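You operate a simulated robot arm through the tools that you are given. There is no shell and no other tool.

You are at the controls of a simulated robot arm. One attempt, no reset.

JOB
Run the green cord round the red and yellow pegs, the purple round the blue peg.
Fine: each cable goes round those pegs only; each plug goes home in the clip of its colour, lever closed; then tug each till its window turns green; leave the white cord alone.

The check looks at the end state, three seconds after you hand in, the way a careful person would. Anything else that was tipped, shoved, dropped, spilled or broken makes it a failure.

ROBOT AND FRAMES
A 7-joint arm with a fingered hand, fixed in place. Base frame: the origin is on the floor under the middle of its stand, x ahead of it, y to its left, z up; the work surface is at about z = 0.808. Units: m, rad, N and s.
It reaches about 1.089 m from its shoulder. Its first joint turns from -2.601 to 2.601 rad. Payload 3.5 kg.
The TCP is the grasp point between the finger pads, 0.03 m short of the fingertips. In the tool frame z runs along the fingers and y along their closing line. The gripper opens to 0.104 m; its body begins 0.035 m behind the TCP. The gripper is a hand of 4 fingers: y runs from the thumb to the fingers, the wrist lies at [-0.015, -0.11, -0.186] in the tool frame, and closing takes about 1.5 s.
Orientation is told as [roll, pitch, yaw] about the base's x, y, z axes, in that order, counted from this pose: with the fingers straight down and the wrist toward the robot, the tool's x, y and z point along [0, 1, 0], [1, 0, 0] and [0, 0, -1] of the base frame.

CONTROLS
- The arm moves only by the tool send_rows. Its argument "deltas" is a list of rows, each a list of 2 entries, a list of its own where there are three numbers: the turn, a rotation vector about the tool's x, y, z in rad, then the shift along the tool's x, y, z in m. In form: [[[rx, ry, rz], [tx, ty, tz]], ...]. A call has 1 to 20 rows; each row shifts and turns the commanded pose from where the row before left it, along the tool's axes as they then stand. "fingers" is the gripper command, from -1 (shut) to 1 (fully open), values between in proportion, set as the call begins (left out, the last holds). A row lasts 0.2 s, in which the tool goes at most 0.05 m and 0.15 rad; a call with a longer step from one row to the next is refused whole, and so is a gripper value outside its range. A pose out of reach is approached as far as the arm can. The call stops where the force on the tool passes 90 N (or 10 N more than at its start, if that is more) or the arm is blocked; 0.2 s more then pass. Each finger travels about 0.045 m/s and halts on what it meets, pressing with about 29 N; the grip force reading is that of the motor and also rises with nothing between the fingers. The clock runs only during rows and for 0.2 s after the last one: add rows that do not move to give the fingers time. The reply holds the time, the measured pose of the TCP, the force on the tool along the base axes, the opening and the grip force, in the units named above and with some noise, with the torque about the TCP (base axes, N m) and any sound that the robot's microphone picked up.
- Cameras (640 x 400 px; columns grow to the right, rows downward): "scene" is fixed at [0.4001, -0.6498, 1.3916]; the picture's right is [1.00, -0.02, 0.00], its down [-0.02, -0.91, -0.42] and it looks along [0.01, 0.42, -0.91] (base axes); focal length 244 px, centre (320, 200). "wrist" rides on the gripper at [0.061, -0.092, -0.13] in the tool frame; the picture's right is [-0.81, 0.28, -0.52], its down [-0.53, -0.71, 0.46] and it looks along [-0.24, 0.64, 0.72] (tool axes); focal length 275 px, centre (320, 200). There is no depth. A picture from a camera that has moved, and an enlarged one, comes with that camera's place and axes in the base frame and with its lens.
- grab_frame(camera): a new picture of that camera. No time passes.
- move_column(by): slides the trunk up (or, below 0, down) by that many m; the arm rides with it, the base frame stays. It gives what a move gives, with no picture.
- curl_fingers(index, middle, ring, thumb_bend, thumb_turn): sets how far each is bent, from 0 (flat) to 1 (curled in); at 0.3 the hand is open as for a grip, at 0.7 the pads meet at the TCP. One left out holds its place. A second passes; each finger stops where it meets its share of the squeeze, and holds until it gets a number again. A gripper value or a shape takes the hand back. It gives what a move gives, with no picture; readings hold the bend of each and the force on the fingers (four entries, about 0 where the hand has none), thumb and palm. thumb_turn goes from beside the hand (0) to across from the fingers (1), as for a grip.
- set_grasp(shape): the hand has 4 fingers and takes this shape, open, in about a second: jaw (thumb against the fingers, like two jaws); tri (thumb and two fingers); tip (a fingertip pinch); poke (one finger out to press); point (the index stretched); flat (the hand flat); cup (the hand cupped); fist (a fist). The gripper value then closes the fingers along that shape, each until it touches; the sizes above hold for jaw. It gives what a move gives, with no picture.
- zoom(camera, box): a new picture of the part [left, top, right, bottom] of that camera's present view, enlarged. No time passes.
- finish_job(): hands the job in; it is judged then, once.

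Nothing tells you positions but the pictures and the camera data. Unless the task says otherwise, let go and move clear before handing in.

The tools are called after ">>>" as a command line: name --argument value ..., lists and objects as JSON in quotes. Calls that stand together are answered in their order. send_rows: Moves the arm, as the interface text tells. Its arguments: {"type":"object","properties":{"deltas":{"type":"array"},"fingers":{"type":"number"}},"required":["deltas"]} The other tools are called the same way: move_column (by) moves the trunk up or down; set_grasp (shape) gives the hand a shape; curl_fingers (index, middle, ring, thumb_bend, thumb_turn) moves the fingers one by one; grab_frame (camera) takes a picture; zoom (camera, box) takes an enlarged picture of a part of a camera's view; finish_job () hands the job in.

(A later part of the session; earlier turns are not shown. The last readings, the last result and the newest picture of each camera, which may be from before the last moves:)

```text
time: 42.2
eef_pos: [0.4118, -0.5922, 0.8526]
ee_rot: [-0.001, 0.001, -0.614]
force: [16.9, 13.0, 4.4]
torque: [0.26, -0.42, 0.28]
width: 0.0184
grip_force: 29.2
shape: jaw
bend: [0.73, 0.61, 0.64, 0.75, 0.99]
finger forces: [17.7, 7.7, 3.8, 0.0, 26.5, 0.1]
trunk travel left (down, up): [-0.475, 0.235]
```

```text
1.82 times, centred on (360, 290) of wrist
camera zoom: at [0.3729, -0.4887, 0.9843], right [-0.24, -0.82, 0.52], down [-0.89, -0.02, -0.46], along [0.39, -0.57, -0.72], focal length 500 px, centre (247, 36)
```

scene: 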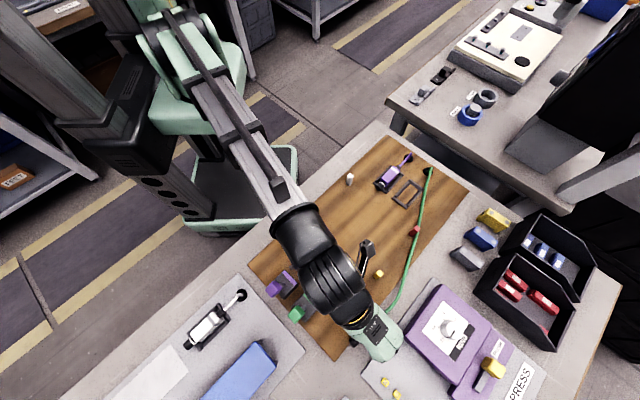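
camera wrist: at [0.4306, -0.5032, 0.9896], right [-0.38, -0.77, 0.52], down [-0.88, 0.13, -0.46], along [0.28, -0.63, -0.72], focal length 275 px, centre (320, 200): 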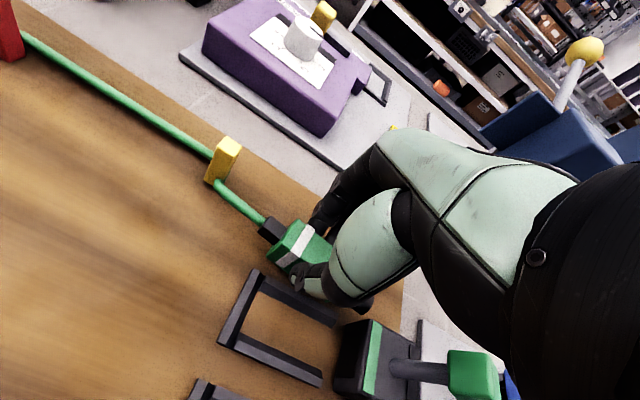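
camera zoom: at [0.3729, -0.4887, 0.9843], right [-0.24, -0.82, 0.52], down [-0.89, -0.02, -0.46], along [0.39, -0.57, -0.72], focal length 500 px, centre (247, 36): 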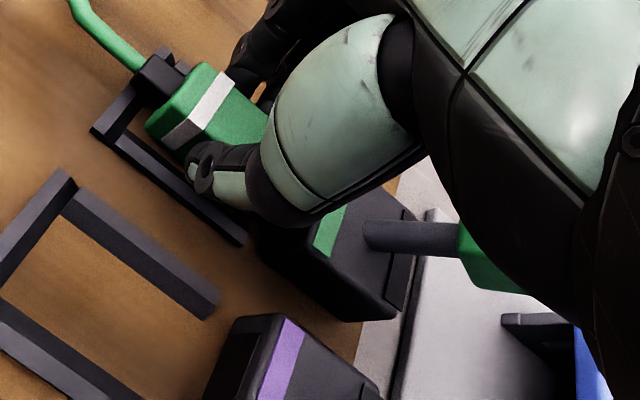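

About 14 mm of the nose is in and I now feel 21 N of resistance along the insertion axis. I'll press a little more to see whether it's a detent that gives way.

>>> send_rows --deltas '[[[0, 0, 0], [-0.0015, -0.0003, 0]], [[0, 0, 0], [-0.0015, -0.0003, 0]], [[0, 0, 0], [0, 0, 0]]]'

>>> zoom --camera "wrist" --box '[200, 180, 520, 400]'

>>> grab_frame --camera "scene"

```text
time: 43.0
eef_pos: [0.4089, -0.5931, 0.8529]
ee_rot: [0.001, 0.001, -0.615]
force: [22.9, 14.7, 3.5]
torque: [0.28, -0.56, 0.37]
width: 0.0182
grip_force: 29.1
shape: jaw
bend: [0.73, 0.6, 0.64, 0.76, 0.97]
finger forces: [17.5, 8.3, 4.1, 0.0, 25.9, 0.0]
trunk travel left (down, up): [-0.475, 0.235]
```

```text
1.82 times, centred on (360, 290) of wrist
camera zoom: at [0.3703, -0.4912, 0.9842], right [-0.24, -0.82, 0.52], down [-0.89, -0.02, -0.46], along [0.39, -0.57, -0.72], focal length 500 px, centre (247, 36)
```

zoom: 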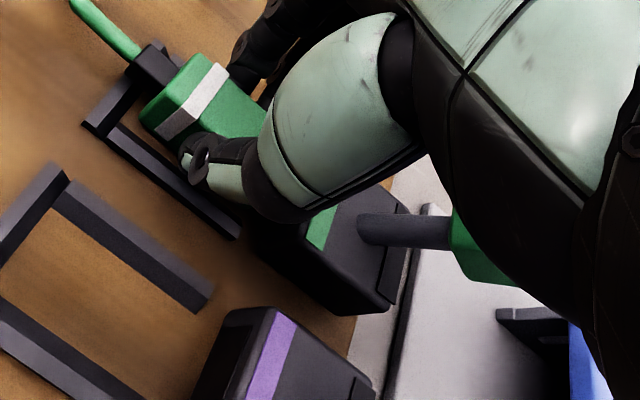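

```text
taken
```

scene: 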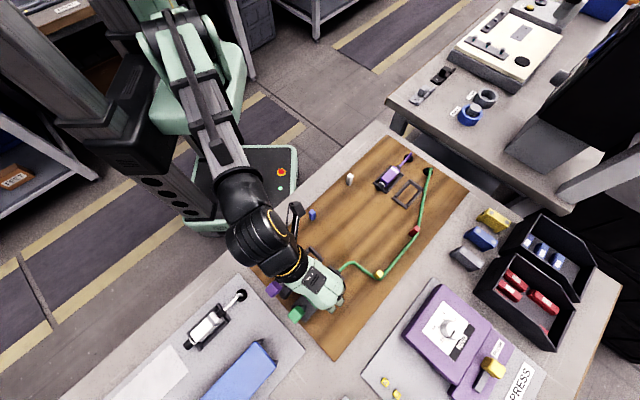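

The plug isn't advancing any more; it's starting to slip back in my grip instead. I'll relax the push, let go and lift away so I can see exactly where it stands.

>>> send_rows --deltas '[[[0, 0, 0], [0.002, 0.0003, 0]], [[0, 0, 0], [0.001, 0.0002, 0]], [[0, 0, 0], [0, 0, 0]]]'

>>> send_rows --deltas '[[[0, 0, 0], [0, 0, 0]], [[0, 0, 0], [0, 0, 0]], [[0, 0, 0], [0, 0, 0]], [[0, 0, 0], [0, 0, 0]], [[0, 0, 0], [0, 0, 0]]]' --fingers -0.04

>>> send_rows --deltas '[[[0, 0, 0], [0, 0, -0.01]], [[0, 0, 0], [0, 0, -0.02]], [[0, 0, 0], [0, 0, -0.03]], [[0, 0, 0], [0.03, 0, -0.03]], [[0, 0, 0], [0.03, -0.03, -0.02]], [[0, 0, 0], [0.02, -0.03, 0]], [[0, 0, 0], [0, -0.03, 0]]]'

>>> zoom --camera "scene" --box '[264, 240, 392, 320]'

>>> grab_frame --camera "wrist"

```text
time: 43.8
eef_pos: [0.4102, -0.5932, 0.8527]
ee_rot: [-0.003, 0.0, -0.616]
force: [15.3, 7.8, 2.6]
torque: [0.12, -0.36, 0.28]
width: 0.0182
grip_force: 29.0
shape: jaw
bend: [0.73, 0.61, 0.64, 0.76, 0.97]
finger forces: [17.8, 8.6, 4.1, 0.0, 26.4, 0.1]
trunk travel left (down, up): [-0.475, 0.235]
```

```text
time: 45.0
eef_pos: [0.4096, -0.5932, 0.8518]
ee_rot: [0.002, 0.0, -0.616]
force: [-0.1, -0.1, -0.7]
torque: [0.01, 0.01, -0.02]
width: 0.0495
grip_force: 0.1
shape: jaw
bend: [0.74, 0.45, 0.42, 0.71, 1.0]
finger forces: [0.1, 0.0, 0.1, 0.0, 0.0, 0.1]
trunk travel left (down, up): [-0.475, 0.235]
```

```text
time: 46.6
eef_pos: [0.383, -0.4762, 0.9627]
ee_rot: [0.001, 0.0, -0.616]
force: [0.6, -0.2, 0.2]
torque: [0.02, 0.01, -0.01]
width: 0.0495
grip_force: 0.0
shape: jaw
bend: [0.74, 0.45, 0.42, 0.71, 1.0]
finger forces: [0.1, 0.0, 0.0, 0.1, 0.0, 0.0]
trunk travel left (down, up): [-0.475, 0.235]
```

```text
5.00 times, centred on (328, 280) of scene
camera zoom: at [0.4001, -0.6498, 1.3916], right [1.0, -0.02, 0.0], down [-0.02, -0.91, -0.42], along [0.01, 0.42, -0.91], focal length 1220 px, centre (280, -200)
```

zoom: 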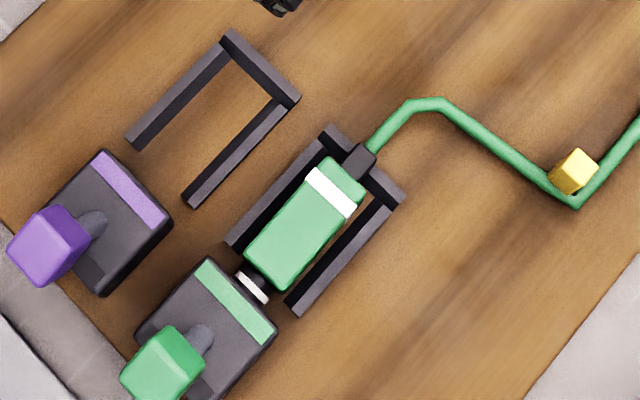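

```text
taken
camera wrist: at [0.3444, -0.3727, 1.094], right [-0.24, -0.82, 0.52], down [-0.89, -0.02, -0.46], along [0.39, -0.57, -0.72], focal length 275 px, centre (320, 200)
```

wrist: 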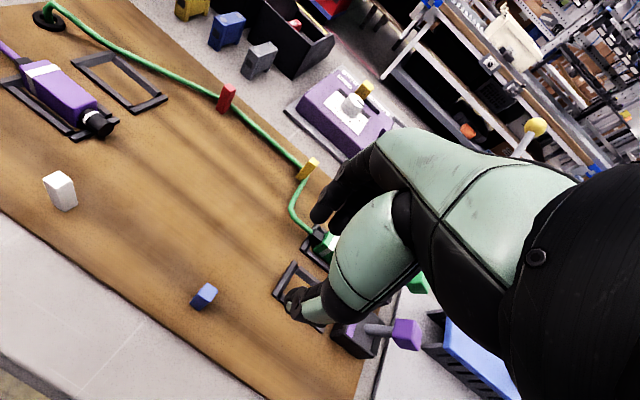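

The plug lies in the U-frame with the nose in the clip, its white ring just outside the face and the body slightly crooked. The cord wraps red and yellow nicely. I'll zoom in for detail.

>>> zoom --camera "scene" --box '[300, 265, 348, 305]'

>>> zoom --camera "scene" --box '[290, 150, 450, 310]'

```text
10.00 times, centred on (324, 285) of scene
camera zoom: at [0.4001, -0.6498, 1.3916], right [1.0, -0.02, 0.0], down [-0.02, -0.91, -0.42], along [0.01, 0.42, -0.91], focal length 2440 px, centre (280, -650)
```

zoom: 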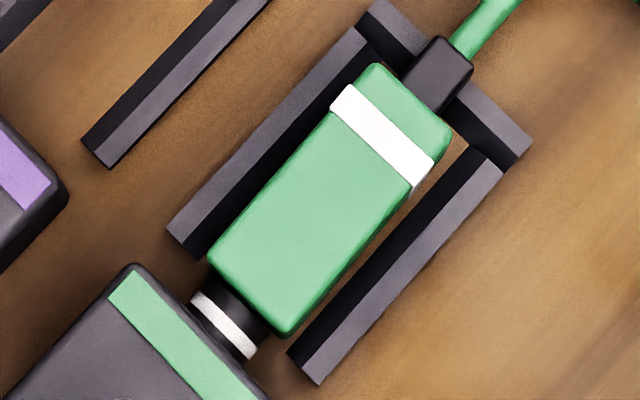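

```text
2.50 times, centred on (370, 230) of scene
camera zoom: at [0.4001, -0.6498, 1.3916], right [1.0, -0.02, 0.0], down [-0.02, -0.91, -0.42], along [0.01, 0.42, -0.91], focal length 610 px, centre (195, 125)
```

zoom: 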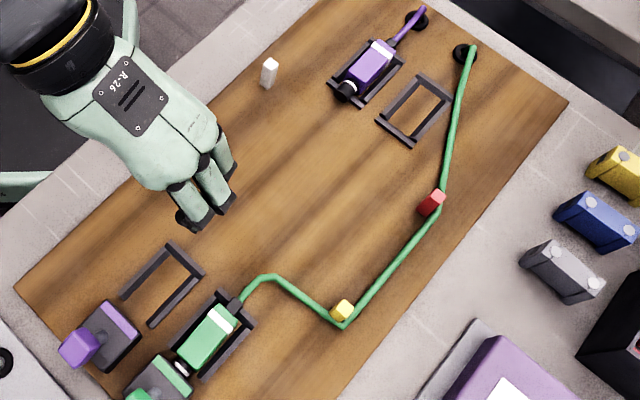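

The cord is laid properly. Only 11 mm of the nose is in, and the plug sits about 2° and 1.5 mm off line. I'll re-grip it further back, so my index finger clears the clip, and straighten it.

>>> send_rows --deltas '[[[0, 0, 0.04], [0, 0, 0]], [[0, 0, 0], [-0.021, 0.0317, 0]], [[0, 0, 0], [-0.021, 0.0317, 0]], [[0, 0, 0], [-0.021, 0.0317, 0]], [[0, 0, 0], [0, 0, 0.03]], [[0, 0, 0], [0, 0, 0.03]], [[0, 0, 0], [0, 0, 0.015]], [[0, 0, 0], [0, 0, 0]]]'

>>> zoom --camera "scene" --box '[300, 255, 364, 305]'

>>> zoom --camera "wrist" --box '[200, 180, 520, 400]'

```text
time: 48.4
eef_pos: [0.4212, -0.5823, 0.8871]
ee_rot: [-0.002, -0.001, -0.656]
force: [0.0, -0.9, -0.5]
torque: [-0.01, 0.01, 0.0]
width: 0.0498
grip_force: 0.1
shape: jaw
bend: [0.74, 0.45, 0.42, 0.71, 1.0]
finger forces: [0.0, 0.0, 0.0, 0.1, 0.1, 0.1]
trunk travel left (down, up): [-0.475, 0.235]
```

```text
8.00 times, centred on (332, 280) of scene
camera zoom: at [0.4001, -0.6498, 1.3916], right [1.0, -0.02, 0.0], down [-0.02, -0.91, -0.42], along [0.01, 0.42, -0.91], focal length 1952 px, centre (224, -440)
```

zoom: 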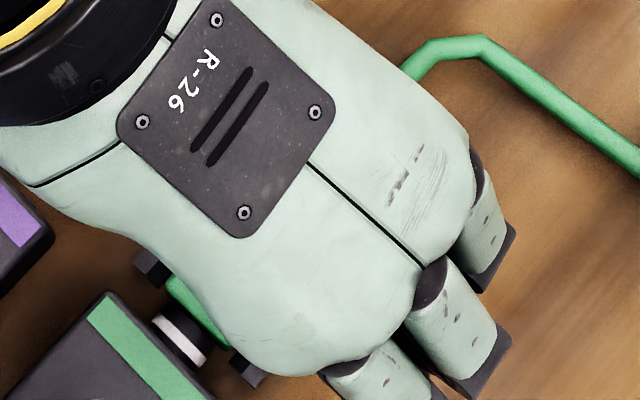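

```text
1.82 times, centred on (360, 290) of wrist
camera zoom: at [0.3854, -0.4785, 1.0187], right [-0.28, -0.81, 0.52], down [-0.89, 0.01, -0.46], along [0.36, -0.59, -0.72], focal length 500 px, centre (247, 36)
```

zoom: 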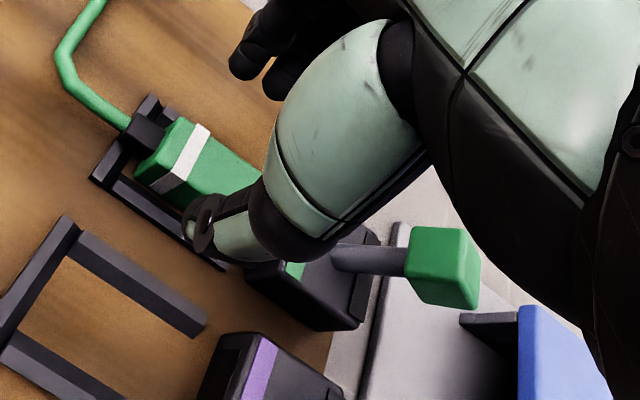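

Position is right: the fingers straddle the body's rear half, clear of the clip. I'll descend and close.

>>> send_rows --deltas '[[[0, 0, 0], [0, 0, 0.015]], [[0, 0, 0], [0, 0, 0.012]], [[0, 0, 0], [0, 0, 0.0086]], [[0, 0, 0], [0, 0, 0]]]'

>>> send_rows --deltas '[[[0, 0, 0], [0, 0, 0]], [[0, 0, 0], [0, 0, 0]], [[0, 0, 0], [0, 0, 0]], [[0, 0, 0], [0, 0, 0]], [[0, 0, 0], [0, 0, 0]], [[0, 0, 0], [0, 0, 0]], [[0, 0, 0], [0, 0, 0]], [[0, 0, 0], [0, 0, 0]]]' --fingers -1

>>> zoom --camera "scene" --box '[300, 265, 364, 315]'

>>> zoom --camera "wrist" --box '[200, 180, 520, 400]'

```text
time: 49.4
eef_pos: [0.42, -0.5836, 0.852]
ee_rot: [0.001, 0.001, -0.655]
force: [0.1, 0.3, 0.6]
torque: [-0.01, 0.0, 0.03]
width: 0.0498
grip_force: 0.1
shape: jaw
bend: [0.74, 0.45, 0.42, 0.71, 1.0]
finger forces: [0.0, 0.0, 0.0, 0.0, 0.0, 0.0]
trunk travel left (down, up): [-0.475, 0.235]
```

```text
time: 51.2
eef_pos: [0.4188, -0.5829, 0.852]
ee_rot: [0.001, 0.0, -0.657]
force: [-0.7, -0.2, -1.1]
torque: [0.01, 0.02, 0.0]
width: 0.019
grip_force: 28.6
shape: jaw
bend: [0.73, 0.61, 0.63, 0.75, 1.0]
finger forces: [15.5, 7.3, 3.2, 0.0, 25.9, 0.0]
trunk travel left (down, up): [-0.475, 0.235]
```

```text
8.00 times, centred on (332, 290) of scene
camera zoom: at [0.4001, -0.6498, 1.3916], right [1.0, -0.02, 0.0], down [-0.02, -0.91, -0.42], along [0.01, 0.42, -0.91], focal length 1952 px, centre (224, -520)
```

zoom: 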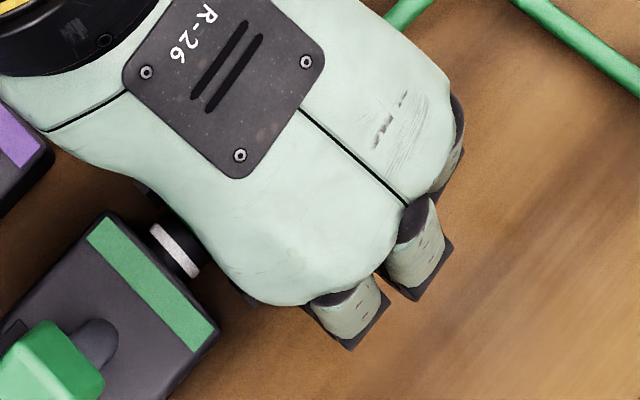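

```text
1.82 times, centred on (360, 290) of wrist
camera zoom: at [0.3849, -0.479, 0.9835], right [-0.28, -0.81, 0.52], down [-0.89, 0.01, -0.46], along [0.36, -0.59, -0.72], focal length 500 px, centre (247, 36)
```

zoom: 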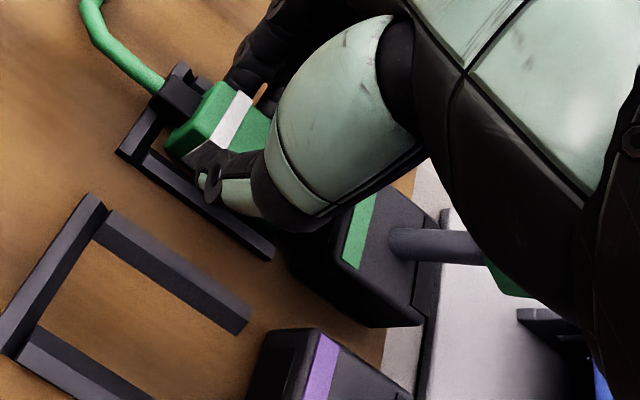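

Gripped; the nose is about 2 mm to the inner side and now square to the clip. I'll shift outward 2 mm and push.

>>> send_rows --deltas '[[[0, 0, 0], [-0.0003, 0.002, 0]], [[0, 0, 0], [-0.002, -0.0003, 0]], [[0, 0, 0], [-0.002, -0.0003, 0]], [[0, 0, 0], [-0.002, -0.0003, 0]], [[0, 0, 0], [0, 0, 0]]]'

>>> zoom --camera "scene" --box '[300, 265, 364, 315]'

>>> zoom --camera "wrist" --box '[200, 180, 520, 400]'

```text
time: 52.4
eef_pos: [0.4186, -0.5868, 0.8522]
ee_rot: [0.0, 0.002, -0.654]
force: [14.2, 14.9, 2.7]
torque: [0.31, -0.36, 0.24]
width: 0.0189
grip_force: 28.9
shape: jaw
bend: [0.73, 0.61, 0.63, 0.75, 1.0]
finger forces: [15.7, 7.3, 3.2, 0.1, 26.7, 0.0]
trunk travel left (down, up): [-0.475, 0.235]
```

```text
8.00 times, centred on (332, 290) of scene
camera zoom: at [0.4001, -0.6498, 1.3916], right [1.0, -0.02, 0.0], down [-0.02, -0.91, -0.42], along [0.01, 0.42, -0.91], focal length 1952 px, centre (224, -520)
```

zoom: 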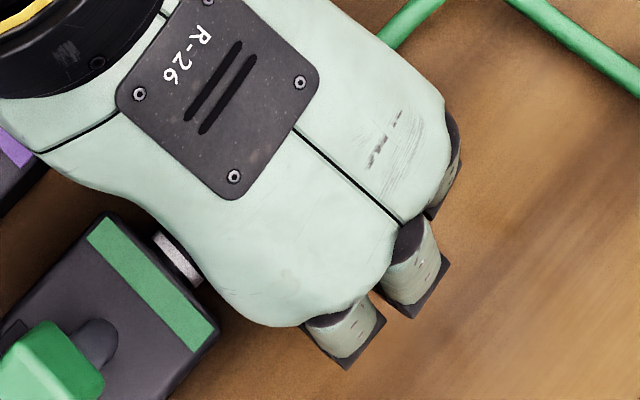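

```text
1.82 times, centred on (360, 290) of wrist
camera zoom: at [0.3833, -0.4833, 0.9833], right [-0.28, -0.81, 0.52], down [-0.89, 0.01, -0.46], along [0.36, -0.59, -0.72], focal length 500 px, centre (247, 36)
```

zoom: 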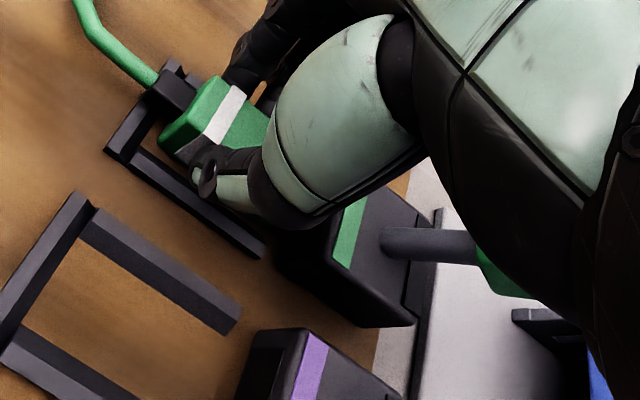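

It's advancing now and is centred, with about 20 N of resistance. Pushing on in small steps.

>>> send_rows --deltas '[[[0, 0, 0], [-0.002, -0.0003, 0]], [[0, 0, 0], [-0.002, -0.0003, 0]], [[0, 0, 0], [0, 0, 0]]]'

>>> zoom --camera "scene" --box '[300, 265, 364, 315]'

>>> zoom --camera "wrist" --box '[200, 180, 520, 400]'

```text
time: 53.2
eef_pos: [0.414, -0.5904, 0.851]
ee_rot: [0.0, -0.001, -0.655]
force: [17.7, 16.9, 2.9]
torque: [0.41, -0.37, 0.29]
width: 0.0192
grip_force: 29.3
shape: jaw
bend: [0.73, 0.61, 0.63, 0.76, 0.98]
finger forces: [16.0, 7.7, 3.2, 0.1, 27.2, 0.0]
trunk travel left (down, up): [-0.475, 0.235]
```

```text
8.00 times, centred on (332, 290) of scene
camera zoom: at [0.4001, -0.6498, 1.3916], right [1.0, -0.02, 0.0], down [-0.02, -0.91, -0.42], along [0.01, 0.42, -0.91], focal length 1952 px, centre (224, -520)
```

zoom: 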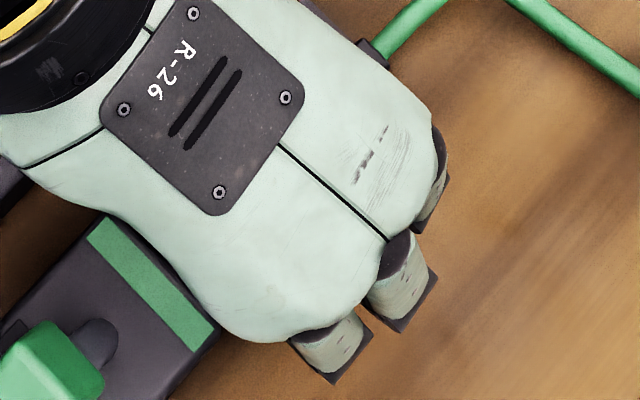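

```text
1.82 times, centred on (360, 290) of wrist
camera zoom: at [0.3801, -0.4864, 0.9832], right [-0.28, -0.81, 0.52], down [-0.89, 0.01, -0.46], along [0.36, -0.59, -0.72], focal length 500 px, centre (247, 36)
```

zoom: 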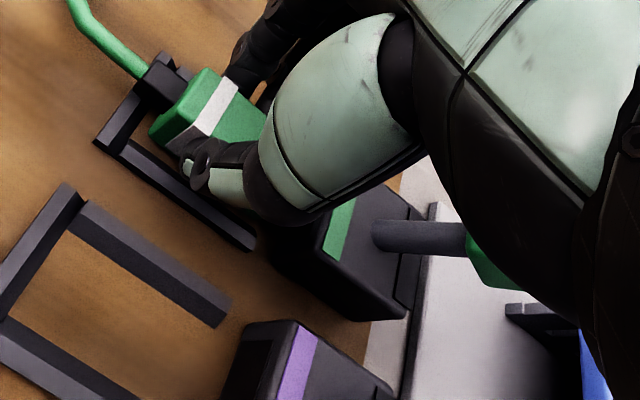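

The measured force line passes about 11 mm to the outer side of the tool axis, so the plug is catching on that side. I'll ease off, shift 2 mm inward and try again.

>>> send_rows --deltas '[[[0, 0, 0], [0.002, 0.0003, 0]], [[0, 0, 0], [0.0003, -0.0025, 0]], [[0, 0, 0], [-0.002, -0.0003, 0]], [[0, 0, 0], [0, 0, 0]]]'

>>> send_rows --deltas '[[[0, 0, 0], [-0.002, -0.0003, 0]], [[0, 0, 0], [0, 0, 0]]]'

>>> zoom --camera "wrist" --box '[200, 180, 520, 400]'

```text
time: 54.2
eef_pos: [0.4135, -0.5888, 0.8507]
ee_rot: [0.0, 0.0, -0.654]
force: [21.5, 12.7, 2.9]
torque: [0.22, -0.46, 0.38]
width: 0.0191
grip_force: 29.0
shape: jaw
bend: [0.73, 0.6, 0.62, 0.76, 0.98]
finger forces: [17.1, 9.7, 4.5, 0.1, 25.4, 0.1]
trunk travel left (down, up): [-0.475, 0.235]
```

```text
time: 54.8
eef_pos: [0.4129, -0.5904, 0.8516]
ee_rot: [0.001, -0.001, -0.654]
force: [24.3, 17.1, 3.2]
torque: [0.26, -0.55, 0.42]
width: 0.0191
grip_force: 29.3
shape: jaw
bend: [0.73, 0.6, 0.61, 0.76, 0.97]
finger forces: [17.1, 9.6, 4.4, 0.0, 25.7, 0.0]
trunk travel left (down, up): [-0.475, 0.235]
```

```text
1.82 times, centred on (360, 290) of wrist
camera zoom: at [0.3775, -0.486, 0.983], right [-0.28, -0.81, 0.52], down [-0.89, 0.01, -0.46], along [0.36, -0.59, -0.72], focal length 500 px, centre (247, 36)
```

zoom: 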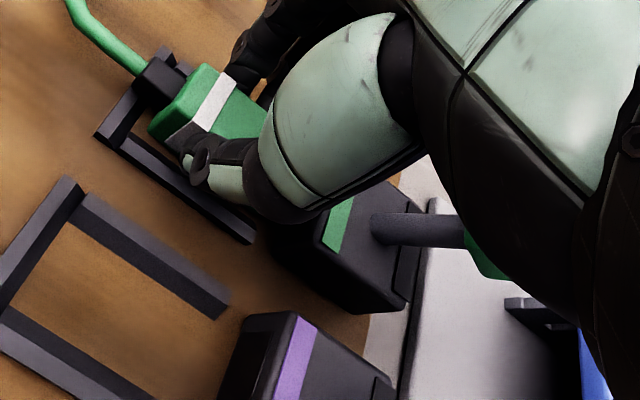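

The nose is laterally captured in the clip's bore, so this looks like plain insertion resistance rather than misalignment. I'll release and look at how far it has gone.

>>> send_rows --deltas '[[[0, 0, 0], [0.002, 0.001, 0]], [[0, 0, 0], [0.001, 0.001, 0]], [[0, 0, 0], [0, 0, 0]]]'

>>> send_rows --deltas '[[[0, 0, 0], [0, 0, 0]], [[0, 0, 0], [0, 0, 0]], [[0, 0, 0], [0, 0, 0]], [[0, 0, 0], [0, 0, 0]], [[0, 0, 0], [0, 0, -0.01]], [[0, 0, 0], [0, 0, -0.03]], [[0, 0, 0], [0.02, 0, -0.04]], [[0, 0, 0], [0.03, -0.03, -0.02]], [[0, 0, 0], [0.02, -0.04, 0]], [[0, 0, 0], [0, -0.03, 0]]]' --fingers -0.04

>>> zoom --camera "scene" --box '[300, 265, 348, 305]'

>>> zoom --camera "scene" --box '[264, 240, 392, 320]'

```text
time: 55.6
eef_pos: [0.4137, -0.5907, 0.853]
ee_rot: [-0.001, 0.0, -0.656]
force: [12.5, 11.0, 3.3]
torque: [0.21, -0.3, 0.31]
width: 0.0188
grip_force: 29.1
shape: jaw
bend: [0.73, 0.6, 0.62, 0.76, 0.98]
finger forces: [16.4, 8.2, 3.4, 0.0, 27.2, 0.0]
trunk travel left (down, up): [-0.475, 0.235]
```

```text
time: 57.8
eef_pos: [0.3753, -0.4746, 0.9514]
ee_rot: [-0.001, 0.001, -0.655]
force: [-0.6, 0.4, 0.6]
torque: [0.04, 0.01, -0.01]
width: 0.0497
grip_force: 0.0
shape: jaw
bend: [0.74, 0.45, 0.42, 0.71, 1.0]
finger forces: [0.0, 0.0, 0.0, 0.1, 0.0, 0.0]
trunk travel left (down, up): [-0.475, 0.235]
```

```text
10.00 times, centred on (324, 285) of scene
camera zoom: at [0.4001, -0.6498, 1.3916], right [1.0, -0.02, 0.0], down [-0.02, -0.91, -0.42], along [0.01, 0.42, -0.91], focal length 2440 px, centre (280, -650)
```

zoom: 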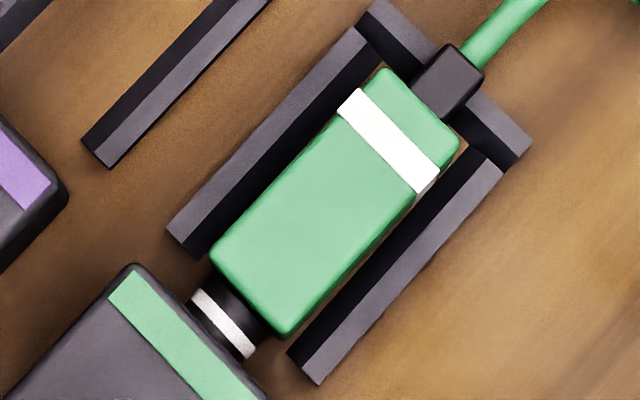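

```text
5.00 times, centred on (328, 280) of scene
camera zoom: at [0.4001, -0.6498, 1.3916], right [1.0, -0.02, 0.0], down [-0.02, -0.91, -0.42], along [0.01, 0.42, -0.91], focal length 1220 px, centre (280, -200)
```

zoom: 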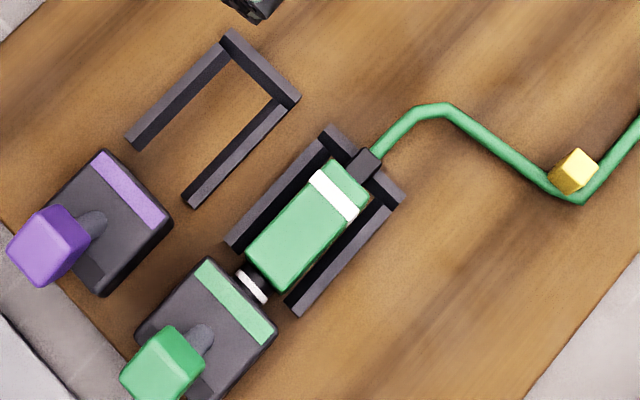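

The plug hasn't moved at all under almost 30 N, and its white ring sits right at the clip face: this looks like a hard stop, so it's home. Next is the lever, so I'll take a close look at it.

>>> grab_frame --camera "wrist"

>>> zoom --camera "wrist" --box '[300, 240, 500, 390]'

>>> zoom --camera "scene" --box '[280, 285, 328, 325]'

```text
taken
camera wrist: at [0.3416, -0.3702, 1.0834], right [-0.28, -0.81, 0.52], down [-0.89, 0.01, -0.46], along [0.36, -0.59, -0.72], focal length 275 px, centre (320, 200)
```

wrist: 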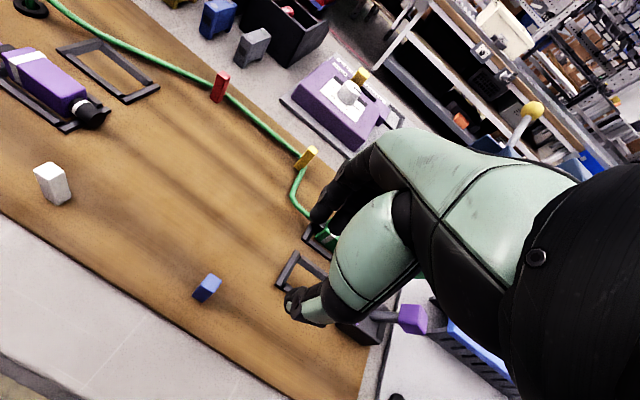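

```text
2.67 times, centred on (400, 315) of wrist
camera zoom: at [0.3416, -0.3702, 1.0834], right [-0.28, -0.81, 0.52], down [-0.89, 0.01, -0.46], along [0.36, -0.59, -0.72], focal length 734 px, centre (107, -107)
```

zoom: 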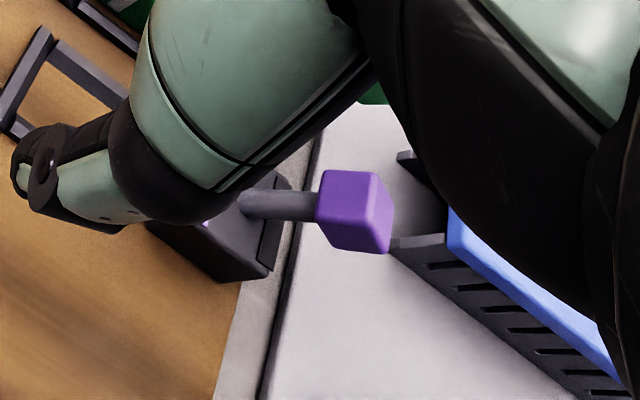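

```text
10.00 times, centred on (304, 305) of scene
camera zoom: at [0.4001, -0.6498, 1.3916], right [1.0, -0.02, 0.0], down [-0.02, -0.91, -0.42], along [0.01, 0.42, -0.91], focal length 2440 px, centre (480, -850)
```

zoom: 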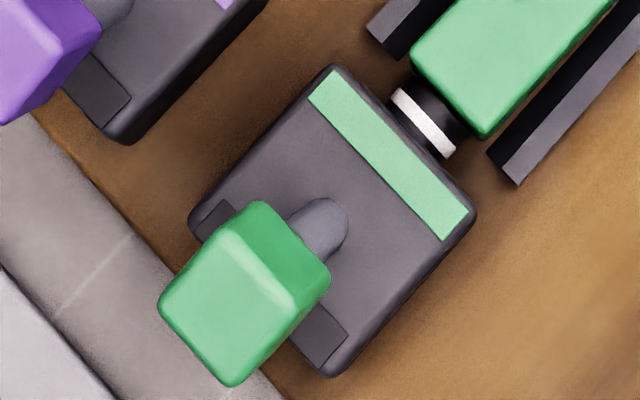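

The lever leans back away from the plug, and the dark bar along the clip's rear edge is probably the window, so it should close by swinging forward over the plug. I'll take hold of the green knob from above.

>>> send_rows --deltas '[[[0, 0, 0.128], [0, 0, 0]], [[0, 0, 0], [-0.0333, 0.0275, 0]], [[0, 0, 0], [-0.0333, 0.0275, 0]], [[0, 0, 0], [-0.0333, 0.0275, 0]], [[0, 0, 0], [-0.0333, 0.0275, 0]], [[0, 0, 0], [0, 0, 0.015]], [[0, 0, 0], [0, 0, 0]]]'

>>> zoom --camera "scene" --box '[270, 260, 350, 320]'

>>> zoom --camera "wrist" --box '[200, 180, 520, 400]'

```text
time: 59.4
eef_pos: [0.3614, -0.6477, 0.9367]
ee_rot: [0.0, 0.002, -0.784]
force: [-0.3, -0.3, 0.2]
torque: [-0.01, -0.03, 0.01]
width: 0.0497
grip_force: 0.0
shape: jaw
bend: [0.74, 0.45, 0.42, 0.71, 1.0]
finger forces: [0.1, 0.1, 0.0, 0.0, 0.0, 0.0]
trunk travel left (down, up): [-0.475, 0.235]
```

```text
6.67 times, centred on (310, 290) of scene
camera zoom: at [0.4001, -0.6498, 1.3916], right [1.0, -0.02, 0.0], down [-0.02, -0.91, -0.42], along [0.01, 0.42, -0.91], focal length 1626 px, centre (387, -400)
```

zoom: 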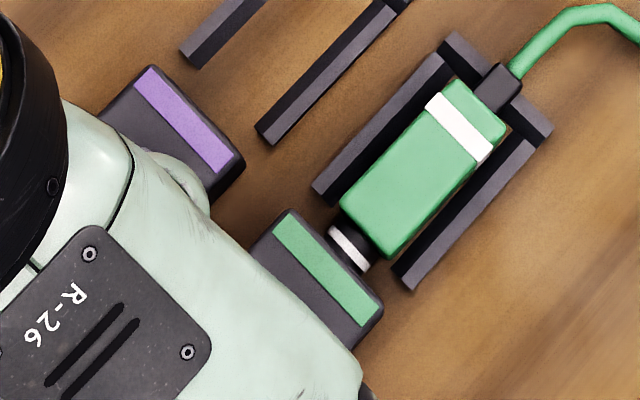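

```text
1.82 times, centred on (360, 290) of wrist
camera zoom: at [0.3397, -0.5385, 1.068], right [-0.38, -0.77, 0.52], down [-0.88, 0.13, -0.46], along [0.28, -0.63, -0.72], focal length 500 px, centre (247, 36)
```

zoom: 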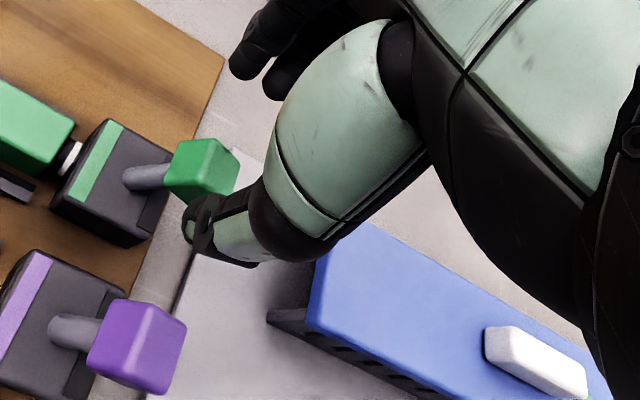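

>>> send_rows --deltas '[[[0, 0, 0], [0, -0.002, 0.015]], [[0, 0, 0], [0, 0, 0.012]], [[0, 0, 0], [0, 0, 0.009]], [[0, 0, 0], [0, 0, 0]]]'

>>> zoom --camera "wrist" --box '[200, 180, 520, 400]'

>>> zoom --camera "scene" --box '[264, 260, 360, 340]'

```text
time: 60.4
eef_pos: [0.3597, -0.6438, 0.9013]
ee_rot: [0.0, -0.001, -0.784]
force: [0.4, -0.7, -0.5]
torque: [0.0, -0.01, -0.03]
width: 0.0498
grip_force: 0.1
shape: jaw
bend: [0.74, 0.45, 0.42, 0.71, 1.0]
finger forces: [0.0, 0.0, 0.0, 0.0, 0.1, 0.1]
trunk travel left (down, up): [-0.475, 0.235]
```

```text
1.82 times, centred on (360, 290) of wrist
camera zoom: at [0.3383, -0.5371, 1.0325], right [-0.38, -0.77, 0.52], down [-0.88, 0.13, -0.46], along [0.28, -0.63, -0.72], focal length 500 px, centre (247, 36)
```

zoom: 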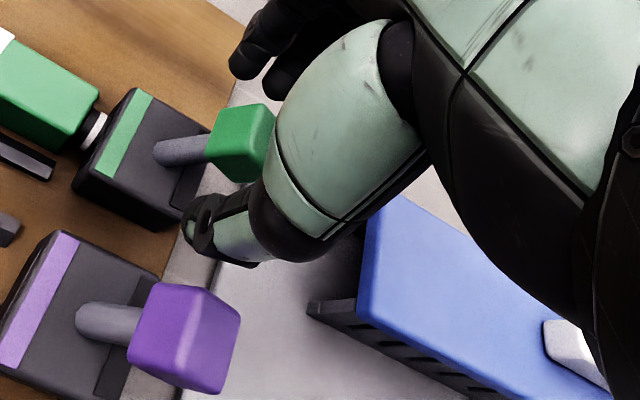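

```text
5.00 times, centred on (312, 300) of scene
camera zoom: at [0.4001, -0.6498, 1.3916], right [1.0, -0.02, 0.0], down [-0.02, -0.91, -0.42], along [0.01, 0.42, -0.91], focal length 1220 px, centre (360, -300)
```

zoom: 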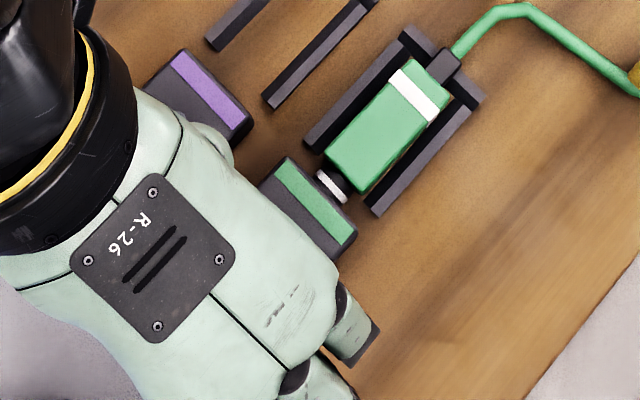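

The knob sits between thumb and fingers. I'll close on it gently.

>>> send_rows --deltas '[[[0, 0, 0], [0, -0.002, 0]], [[0, 0, 0], [0, 0, 0]], [[0, 0, 0], [0, 0, 0]], [[0, 0, 0], [0, 0, 0]], [[0, 0, 0], [0, 0, 0]], [[0, 0, 0], [0, 0, 0]], [[0, 0, 0], [0, 0, 0]], [[0, 0, 0], [0, 0, 0]]]' --fingers -1

>>> zoom --camera "wrist" --box '[200, 180, 520, 400]'

```text
time: 62.2
eef_pos: [0.3583, -0.6434, 0.9023]
ee_rot: [-0.001, 0.0, -0.782]
force: [-2.6, 3.9, -3.3]
torque: [0.07, 0.07, 0.0]
width: 0.0171
grip_force: 29.3
shape: jaw
bend: [0.73, 0.59, 0.64, 0.74, 1.0]
finger forces: [14.5, 7.7, 0.0, 0.0, 26.3, 0.0]
trunk travel left (down, up): [-0.475, 0.235]
```

```text
1.82 times, centred on (360, 290) of wrist
camera zoom: at [0.3369, -0.5355, 1.0323], right [-0.38, -0.77, 0.52], down [-0.88, 0.13, -0.46], along [0.28, -0.63, -0.72], focal length 500 px, centre (247, 36)
```

zoom: 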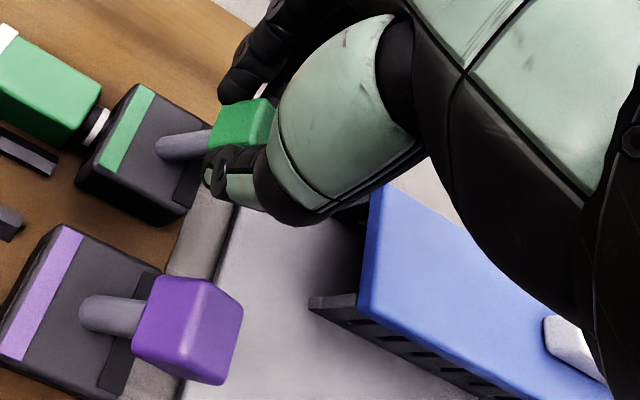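

I have the knob. I'll swing it forward a little along its arc and check that it moves freely that way.

>>> send_rows --deltas '[[[0, 0, 0], [0.0046, 0, -0.0015]], [[0, 0, 0], [0.0046, 0, -0.0011]], [[0, 0, 0], [0.0041, 0, -0.0005]], [[0, 0, 0], [0.0041, 0, -0.0002]], [[0, 0, 0], [0, 0, 0]]]'

>>> zoom --camera "wrist" --box '[200, 180, 520, 400]'

```text
time: 63.4
eef_pos: [0.3698, -0.6303, 0.9034]
ee_rot: [0.0, 0.002, -0.784]
force: [-6.9, 3.6, -9.1]
torque: [-0.06, 0.13, -0.04]
width: 0.0157
grip_force: 28.4
shape: jaw
bend: [0.74, 0.58, 0.64, 0.74, 1.0]
finger forces: [8.3, 10.2, 0.1, 0.0, 23.1, 0.1]
trunk travel left (down, up): [-0.475, 0.235]
```

```text
1.82 times, centred on (360, 290) of wrist
camera zoom: at [0.3488, -0.5225, 1.0351], right [-0.38, -0.77, 0.52], down [-0.88, 0.13, -0.45], along [0.28, -0.63, -0.73], focal length 500 px, centre (247, 36)
```

zoom: 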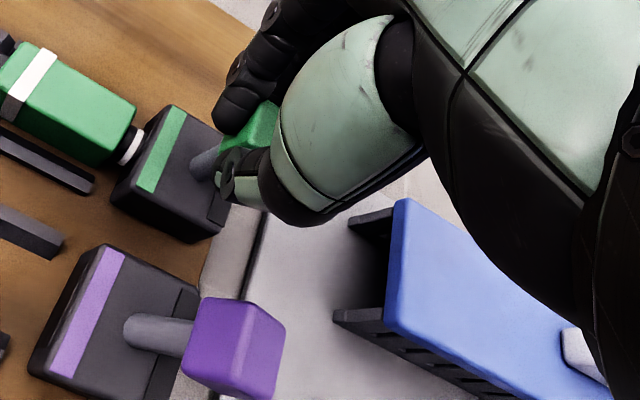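

It swings forward with little resistance. Continuing over the top and down toward the plug.

>>> send_rows --deltas '[[[0, 0, 0], [0.0041, 0, 0.001]], [[0, 0, 0], [0.0041, 0, 0.0015]], [[0, 0, 0], [0.004, 0, 0.0016]], [[0, 0, 0], [0.0039, 0, 0.002]], [[0, 0, 0], [0, 0, 0]]]'

>>> zoom --camera "wrist" --box '[200, 180, 520, 400]'

>>> zoom --camera "scene" --box '[264, 260, 360, 340]'

```text
time: 64.6
eef_pos: [0.381, -0.6195, 0.8993]
ee_rot: [0.0, -0.004, -0.784]
force: [-10.0, 4.2, 12.6]
torque: [-0.31, 0.48, 0.04]
width: 0.0159
grip_force: 29.0
shape: jaw
bend: [0.75, 0.58, 0.72, 0.74, 1.0]
finger forces: [11.2, 11.7, 9.6, 0.0, 26.7, 0.0]
trunk travel left (down, up): [-0.475, 0.235]
```

```text
1.82 times, centred on (360, 290) of wrist
camera zoom: at [0.3594, -0.5109, 1.0305], right [-0.38, -0.77, 0.52], down [-0.88, 0.13, -0.46], along [0.29, -0.63, -0.72], focal length 500 px, centre (247, 36)
```

zoom: 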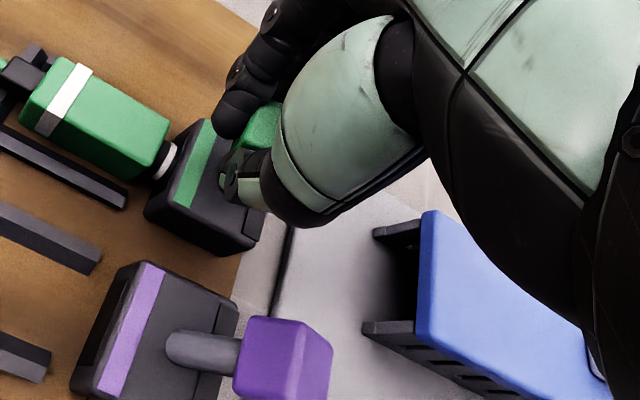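

```text
5.00 times, centred on (312, 300) of scene
camera zoom: at [0.4001, -0.6498, 1.3916], right [1.0, -0.02, 0.0], down [-0.02, -0.91, -0.42], along [0.01, 0.42, -0.91], focal length 1220 px, centre (360, -300)
```

zoom: 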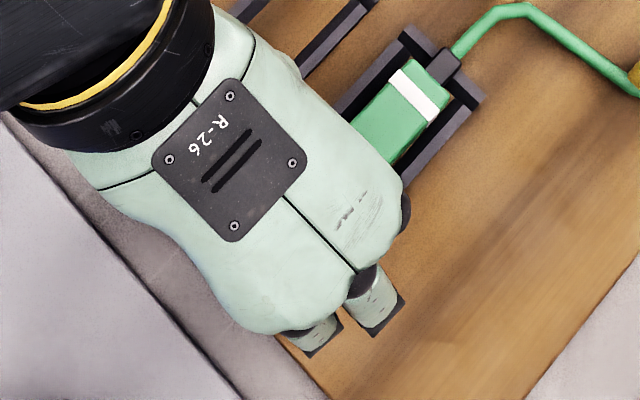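

>>> send_rows --deltas '[[[0, 0, 0], [0.002, -0.002, -0.003]], [[0, 0, 0], [0.004, 0, 0]], [[0, 0, 0], [0.003, 0, 0.001]], [[0, 0, 0], [0, 0, 0]]]'

>>> zoom --camera "wrist" --box '[200, 180, 520, 400]'

```text
time: 65.6
eef_pos: [0.3855, -0.6138, 0.898]
ee_rot: [0.0, 0.0, -0.785]
force: [-16.9, -8.0, -5.8]
torque: [-0.66, 0.65, -0.04]
width: 0.0152
grip_force: 28.9
shape: jaw
bend: [0.74, 0.57, 0.73, 0.74, 1.0]
finger forces: [14.6, 11.2, 24.2, 0.0, 20.8, 0.0]
trunk travel left (down, up): [-0.475, 0.235]
```

```text
1.82 times, centred on (360, 290) of wrist
camera zoom: at [0.364, -0.5052, 1.0304], right [-0.38, -0.77, 0.52], down [-0.88, 0.13, -0.45], along [0.28, -0.63, -0.73], focal length 500 px, centre (247, 36)
```

zoom: 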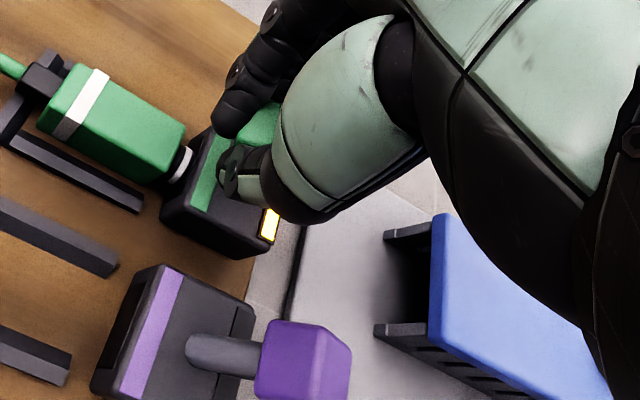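

The window bar at the back of the green clip has turned amber, and the lever now resists going further forward, so it's closed. I'll let go of the knob, lift straight up and look.

>>> send_rows --deltas '[[[0, 0, 0], [-0.001, 0, 0]], [[0, 0, 0], [0, 0, 0]], [[0, 0, 0], [0, 0, 0]], [[0, 0, 0], [0, 0, 0]], [[0, 0, 0], [0, 0, 0]]]' --fingers -0.04

>>> send_rows --deltas '[[[0, 0, 0], [0, 0, -0.02]], [[0, 0, 0], [0, 0, -0.03]], [[0, 0, 0], [0.02, -0.01, -0.01]], [[0, 0, 0], [0.03, -0.03, 0]], [[0, 0, 0], [0.02, -0.03, 0]], [[0, 0, 0], [0, -0.03, 0]]]'

>>> zoom --camera "scene" --box '[280, 265, 344, 315]'

>>> grab_frame --camera "scene"

```text
time: 66.8
eef_pos: [0.3862, -0.6123, 0.8998]
ee_rot: [0.0, 0.002, -0.783]
force: [0.4, 0.2, 0.9]
torque: [0.05, -0.01, 0.0]
width: 0.0496
grip_force: 0.0
shape: jaw
bend: [0.74, 0.45, 0.42, 0.71, 1.0]
finger forces: [0.0, 0.0, 0.0, 0.0, 0.0, 0.0]
trunk travel left (down, up): [-0.475, 0.235]
```

```text
time: 68.2
eef_pos: [0.3645, -0.4922, 0.9602]
ee_rot: [0.001, 0.001, -0.784]
force: [0.0, -0.1, 0.3]
torque: [0.02, -0.01, 0.0]
width: 0.0494
grip_force: 0.0
shape: jaw
bend: [0.74, 0.45, 0.42, 0.71, 1.0]
finger forces: [0.0, 0.1, 0.0, 0.1, 0.0, 0.0]
trunk travel left (down, up): [-0.475, 0.235]
```

```text
8.00 times, centred on (312, 290) of scene
camera zoom: at [0.4001, -0.6498, 1.3916], right [1.0, -0.02, 0.0], down [-0.02, -0.91, -0.42], along [0.01, 0.42, -0.91], focal length 1952 px, centre (384, -520)
```

zoom: 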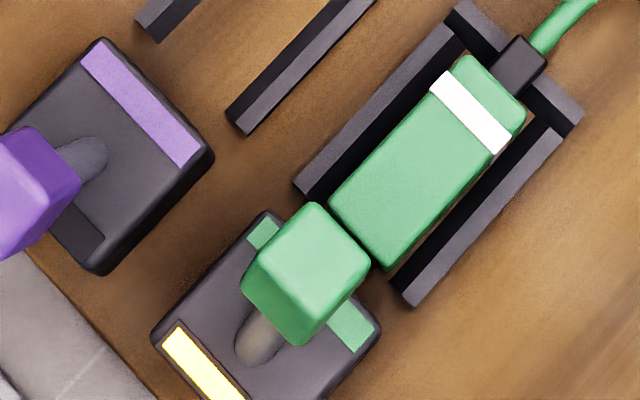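

```text
taken
```

scene: 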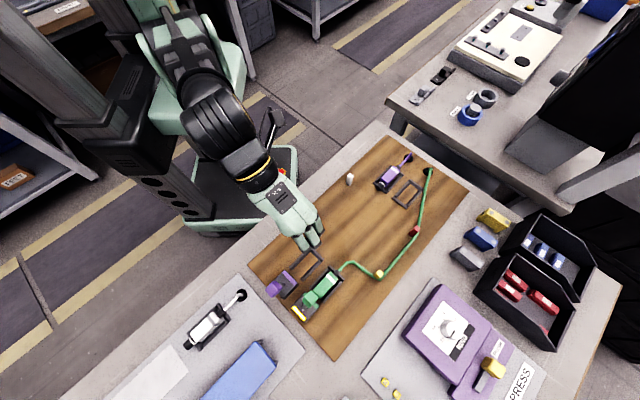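

The lever is closed with the window amber, so now the plug needs a tug. I'll take hold of the plug's rear half, well clear of the lever knob.

>>> send_rows --deltas '[[[0, 0, -0.13], [0, 0, 0]], [[0, 0, 0], [-0.0108, 0.0335, 0]], [[0, 0, 0], [-0.0108, 0.0335, 0]], [[0, 0, 0], [-0.0108, 0.0335, 0]], [[0, 0, 0], [0, 0, 0.03]], [[0, 0, 0], [0, 0, 0.03]], [[0, 0, 0], [0, 0, 0.015]], [[0, 0, 0], [0, 0, 0]]]'

>>> zoom --camera "wrist" --box '[200, 180, 520, 400]'

>>> zoom --camera "scene" --box '[290, 260, 370, 320]'

```text
time: 70.0
eef_pos: [0.4251, -0.5791, 0.8842]
ee_rot: [-0.001, 0.0, -0.652]
force: [0.3, 0.4, -0.1]
torque: [-0.03, 0.0, -0.01]
width: 0.0497
grip_force: 0.0
shape: jaw
bend: [0.74, 0.45, 0.42, 0.71, 1.0]
finger forces: [0.1, 0.0, 0.0, 0.1, 0.1, 0.0]
trunk travel left (down, up): [-0.475, 0.235]
```

```text
1.82 times, centred on (360, 290) of wrist
camera zoom: at [0.3901, -0.4754, 1.0156], right [-0.27, -0.81, 0.52], down [-0.89, 0.01, -0.46], along [0.36, -0.59, -0.72], focal length 500 px, centre (247, 36)
```

zoom: 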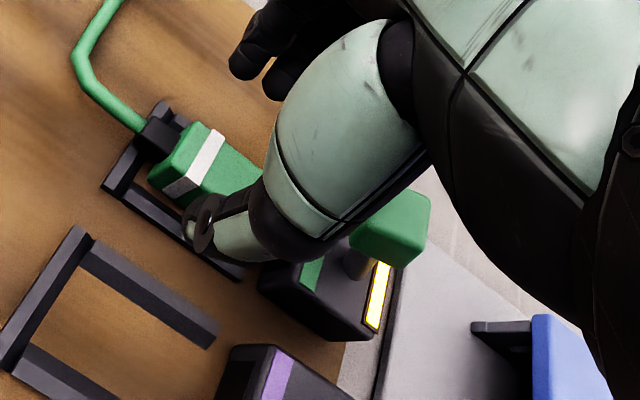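

```text
6.67 times, centred on (330, 290) of scene
camera zoom: at [0.4001, -0.6498, 1.3916], right [1.0, -0.02, 0.0], down [-0.02, -0.91, -0.42], along [0.01, 0.42, -0.91], focal length 1626 px, centre (253, -400)
```

zoom: 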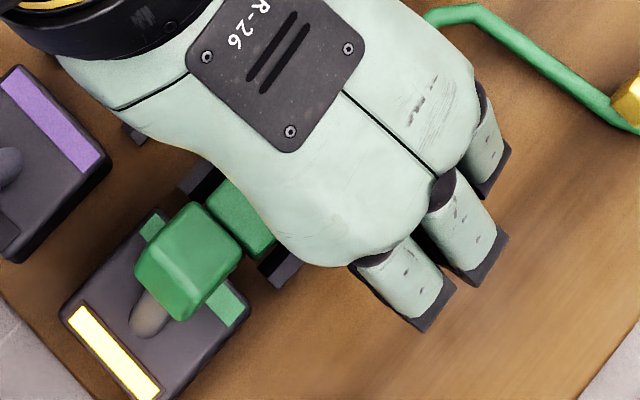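

>>> send_rows --deltas '[[[0, 0, 0], [0.002, 0, 0.012]], [[0, 0, 0], [0, 0, 0.012]], [[0, 0, 0], [0, 0, 0.008]], [[0, 0, 0], [0, 0, 0]]]'

>>> send_rows --deltas '[[[0, 0, 0], [0, 0, 0]], [[0, 0, 0], [0, 0, 0]], [[0, 0, 0], [0, 0, 0]], [[0, 0, 0], [0, 0, 0]], [[0, 0, 0], [0, 0, 0]], [[0, 0, 0], [0, 0, 0]], [[0, 0, 0], [0, 0, 0]], [[0, 0, 0], [0, 0, 0]]]' --fingers -1

>>> zoom --camera "scene" --box '[290, 260, 370, 320]'

```text
time: 71.0
eef_pos: [0.4269, -0.578, 0.8527]
ee_rot: [-0.001, 0.001, -0.654]
force: [0.4, 0.0, 0.4]
torque: [-0.01, 0.0, 0.0]
width: 0.0498
grip_force: 0.0
shape: jaw
bend: [0.74, 0.45, 0.42, 0.71, 1.0]
finger forces: [0.0, 0.0, 0.0, 0.0, 0.1, 0.0]
trunk travel left (down, up): [-0.475, 0.235]
```

```text
time: 72.8
eef_pos: [0.426, -0.5775, 0.8519]
ee_rot: [0.0, 0.001, -0.653]
force: [-0.2, -0.4, -1.0]
torque: [-0.03, -0.01, 0.02]
width: 0.019
grip_force: 28.5
shape: jaw
bend: [0.73, 0.6, 0.61, 0.74, 1.0]
finger forces: [14.7, 7.7, 3.4, 0.1, 25.6, 0.1]
trunk travel left (down, up): [-0.475, 0.235]
```

```text
6.67 times, centred on (330, 290) of scene
camera zoom: at [0.4001, -0.6498, 1.3916], right [1.0, -0.02, 0.0], down [-0.02, -0.91, -0.42], along [0.01, 0.42, -0.91], focal length 1626 px, centre (253, -400)
```

zoom: 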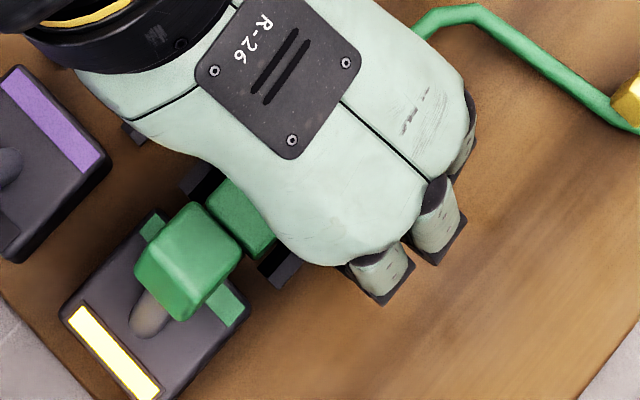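

Gripped. Now a gentle pull straight back, away from the clip, in small steps.

>>> send_rows --deltas '[[[0, 0, 0], [0.001, 0.0001, 0]], [[0, 0, 0], [0.001, 0.0001, 0]], [[0, 0, 0], [0, 0, 0]]]'

>>> zoom --camera "scene" --box '[290, 260, 370, 320]'

```text
time: 73.6
eef_pos: [0.4278, -0.5776, 0.8514]
ee_rot: [0.0, -0.001, -0.655]
force: [-5.4, -7.2, -1.1]
torque: [-0.15, 0.05, 0.01]
width: 0.019
grip_force: 29.0
shape: jaw
bend: [0.73, 0.6, 0.61, 0.74, 1.0]
finger forces: [14.7, 8.4, 3.8, 0.0, 25.6, 0.0]
trunk travel left (down, up): [-0.475, 0.235]
```

```text
6.67 times, centred on (330, 290) of scene
camera zoom: at [0.4001, -0.6498, 1.3916], right [1.0, -0.02, 0.0], down [-0.02, -0.91, -0.42], along [0.01, 0.42, -0.91], focal length 1626 px, centre (253, -400)
```

zoom: 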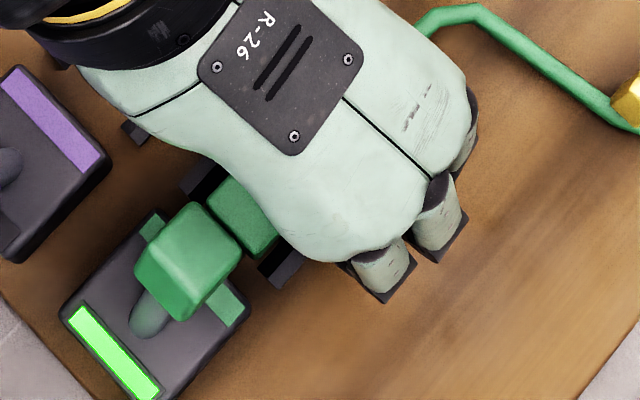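

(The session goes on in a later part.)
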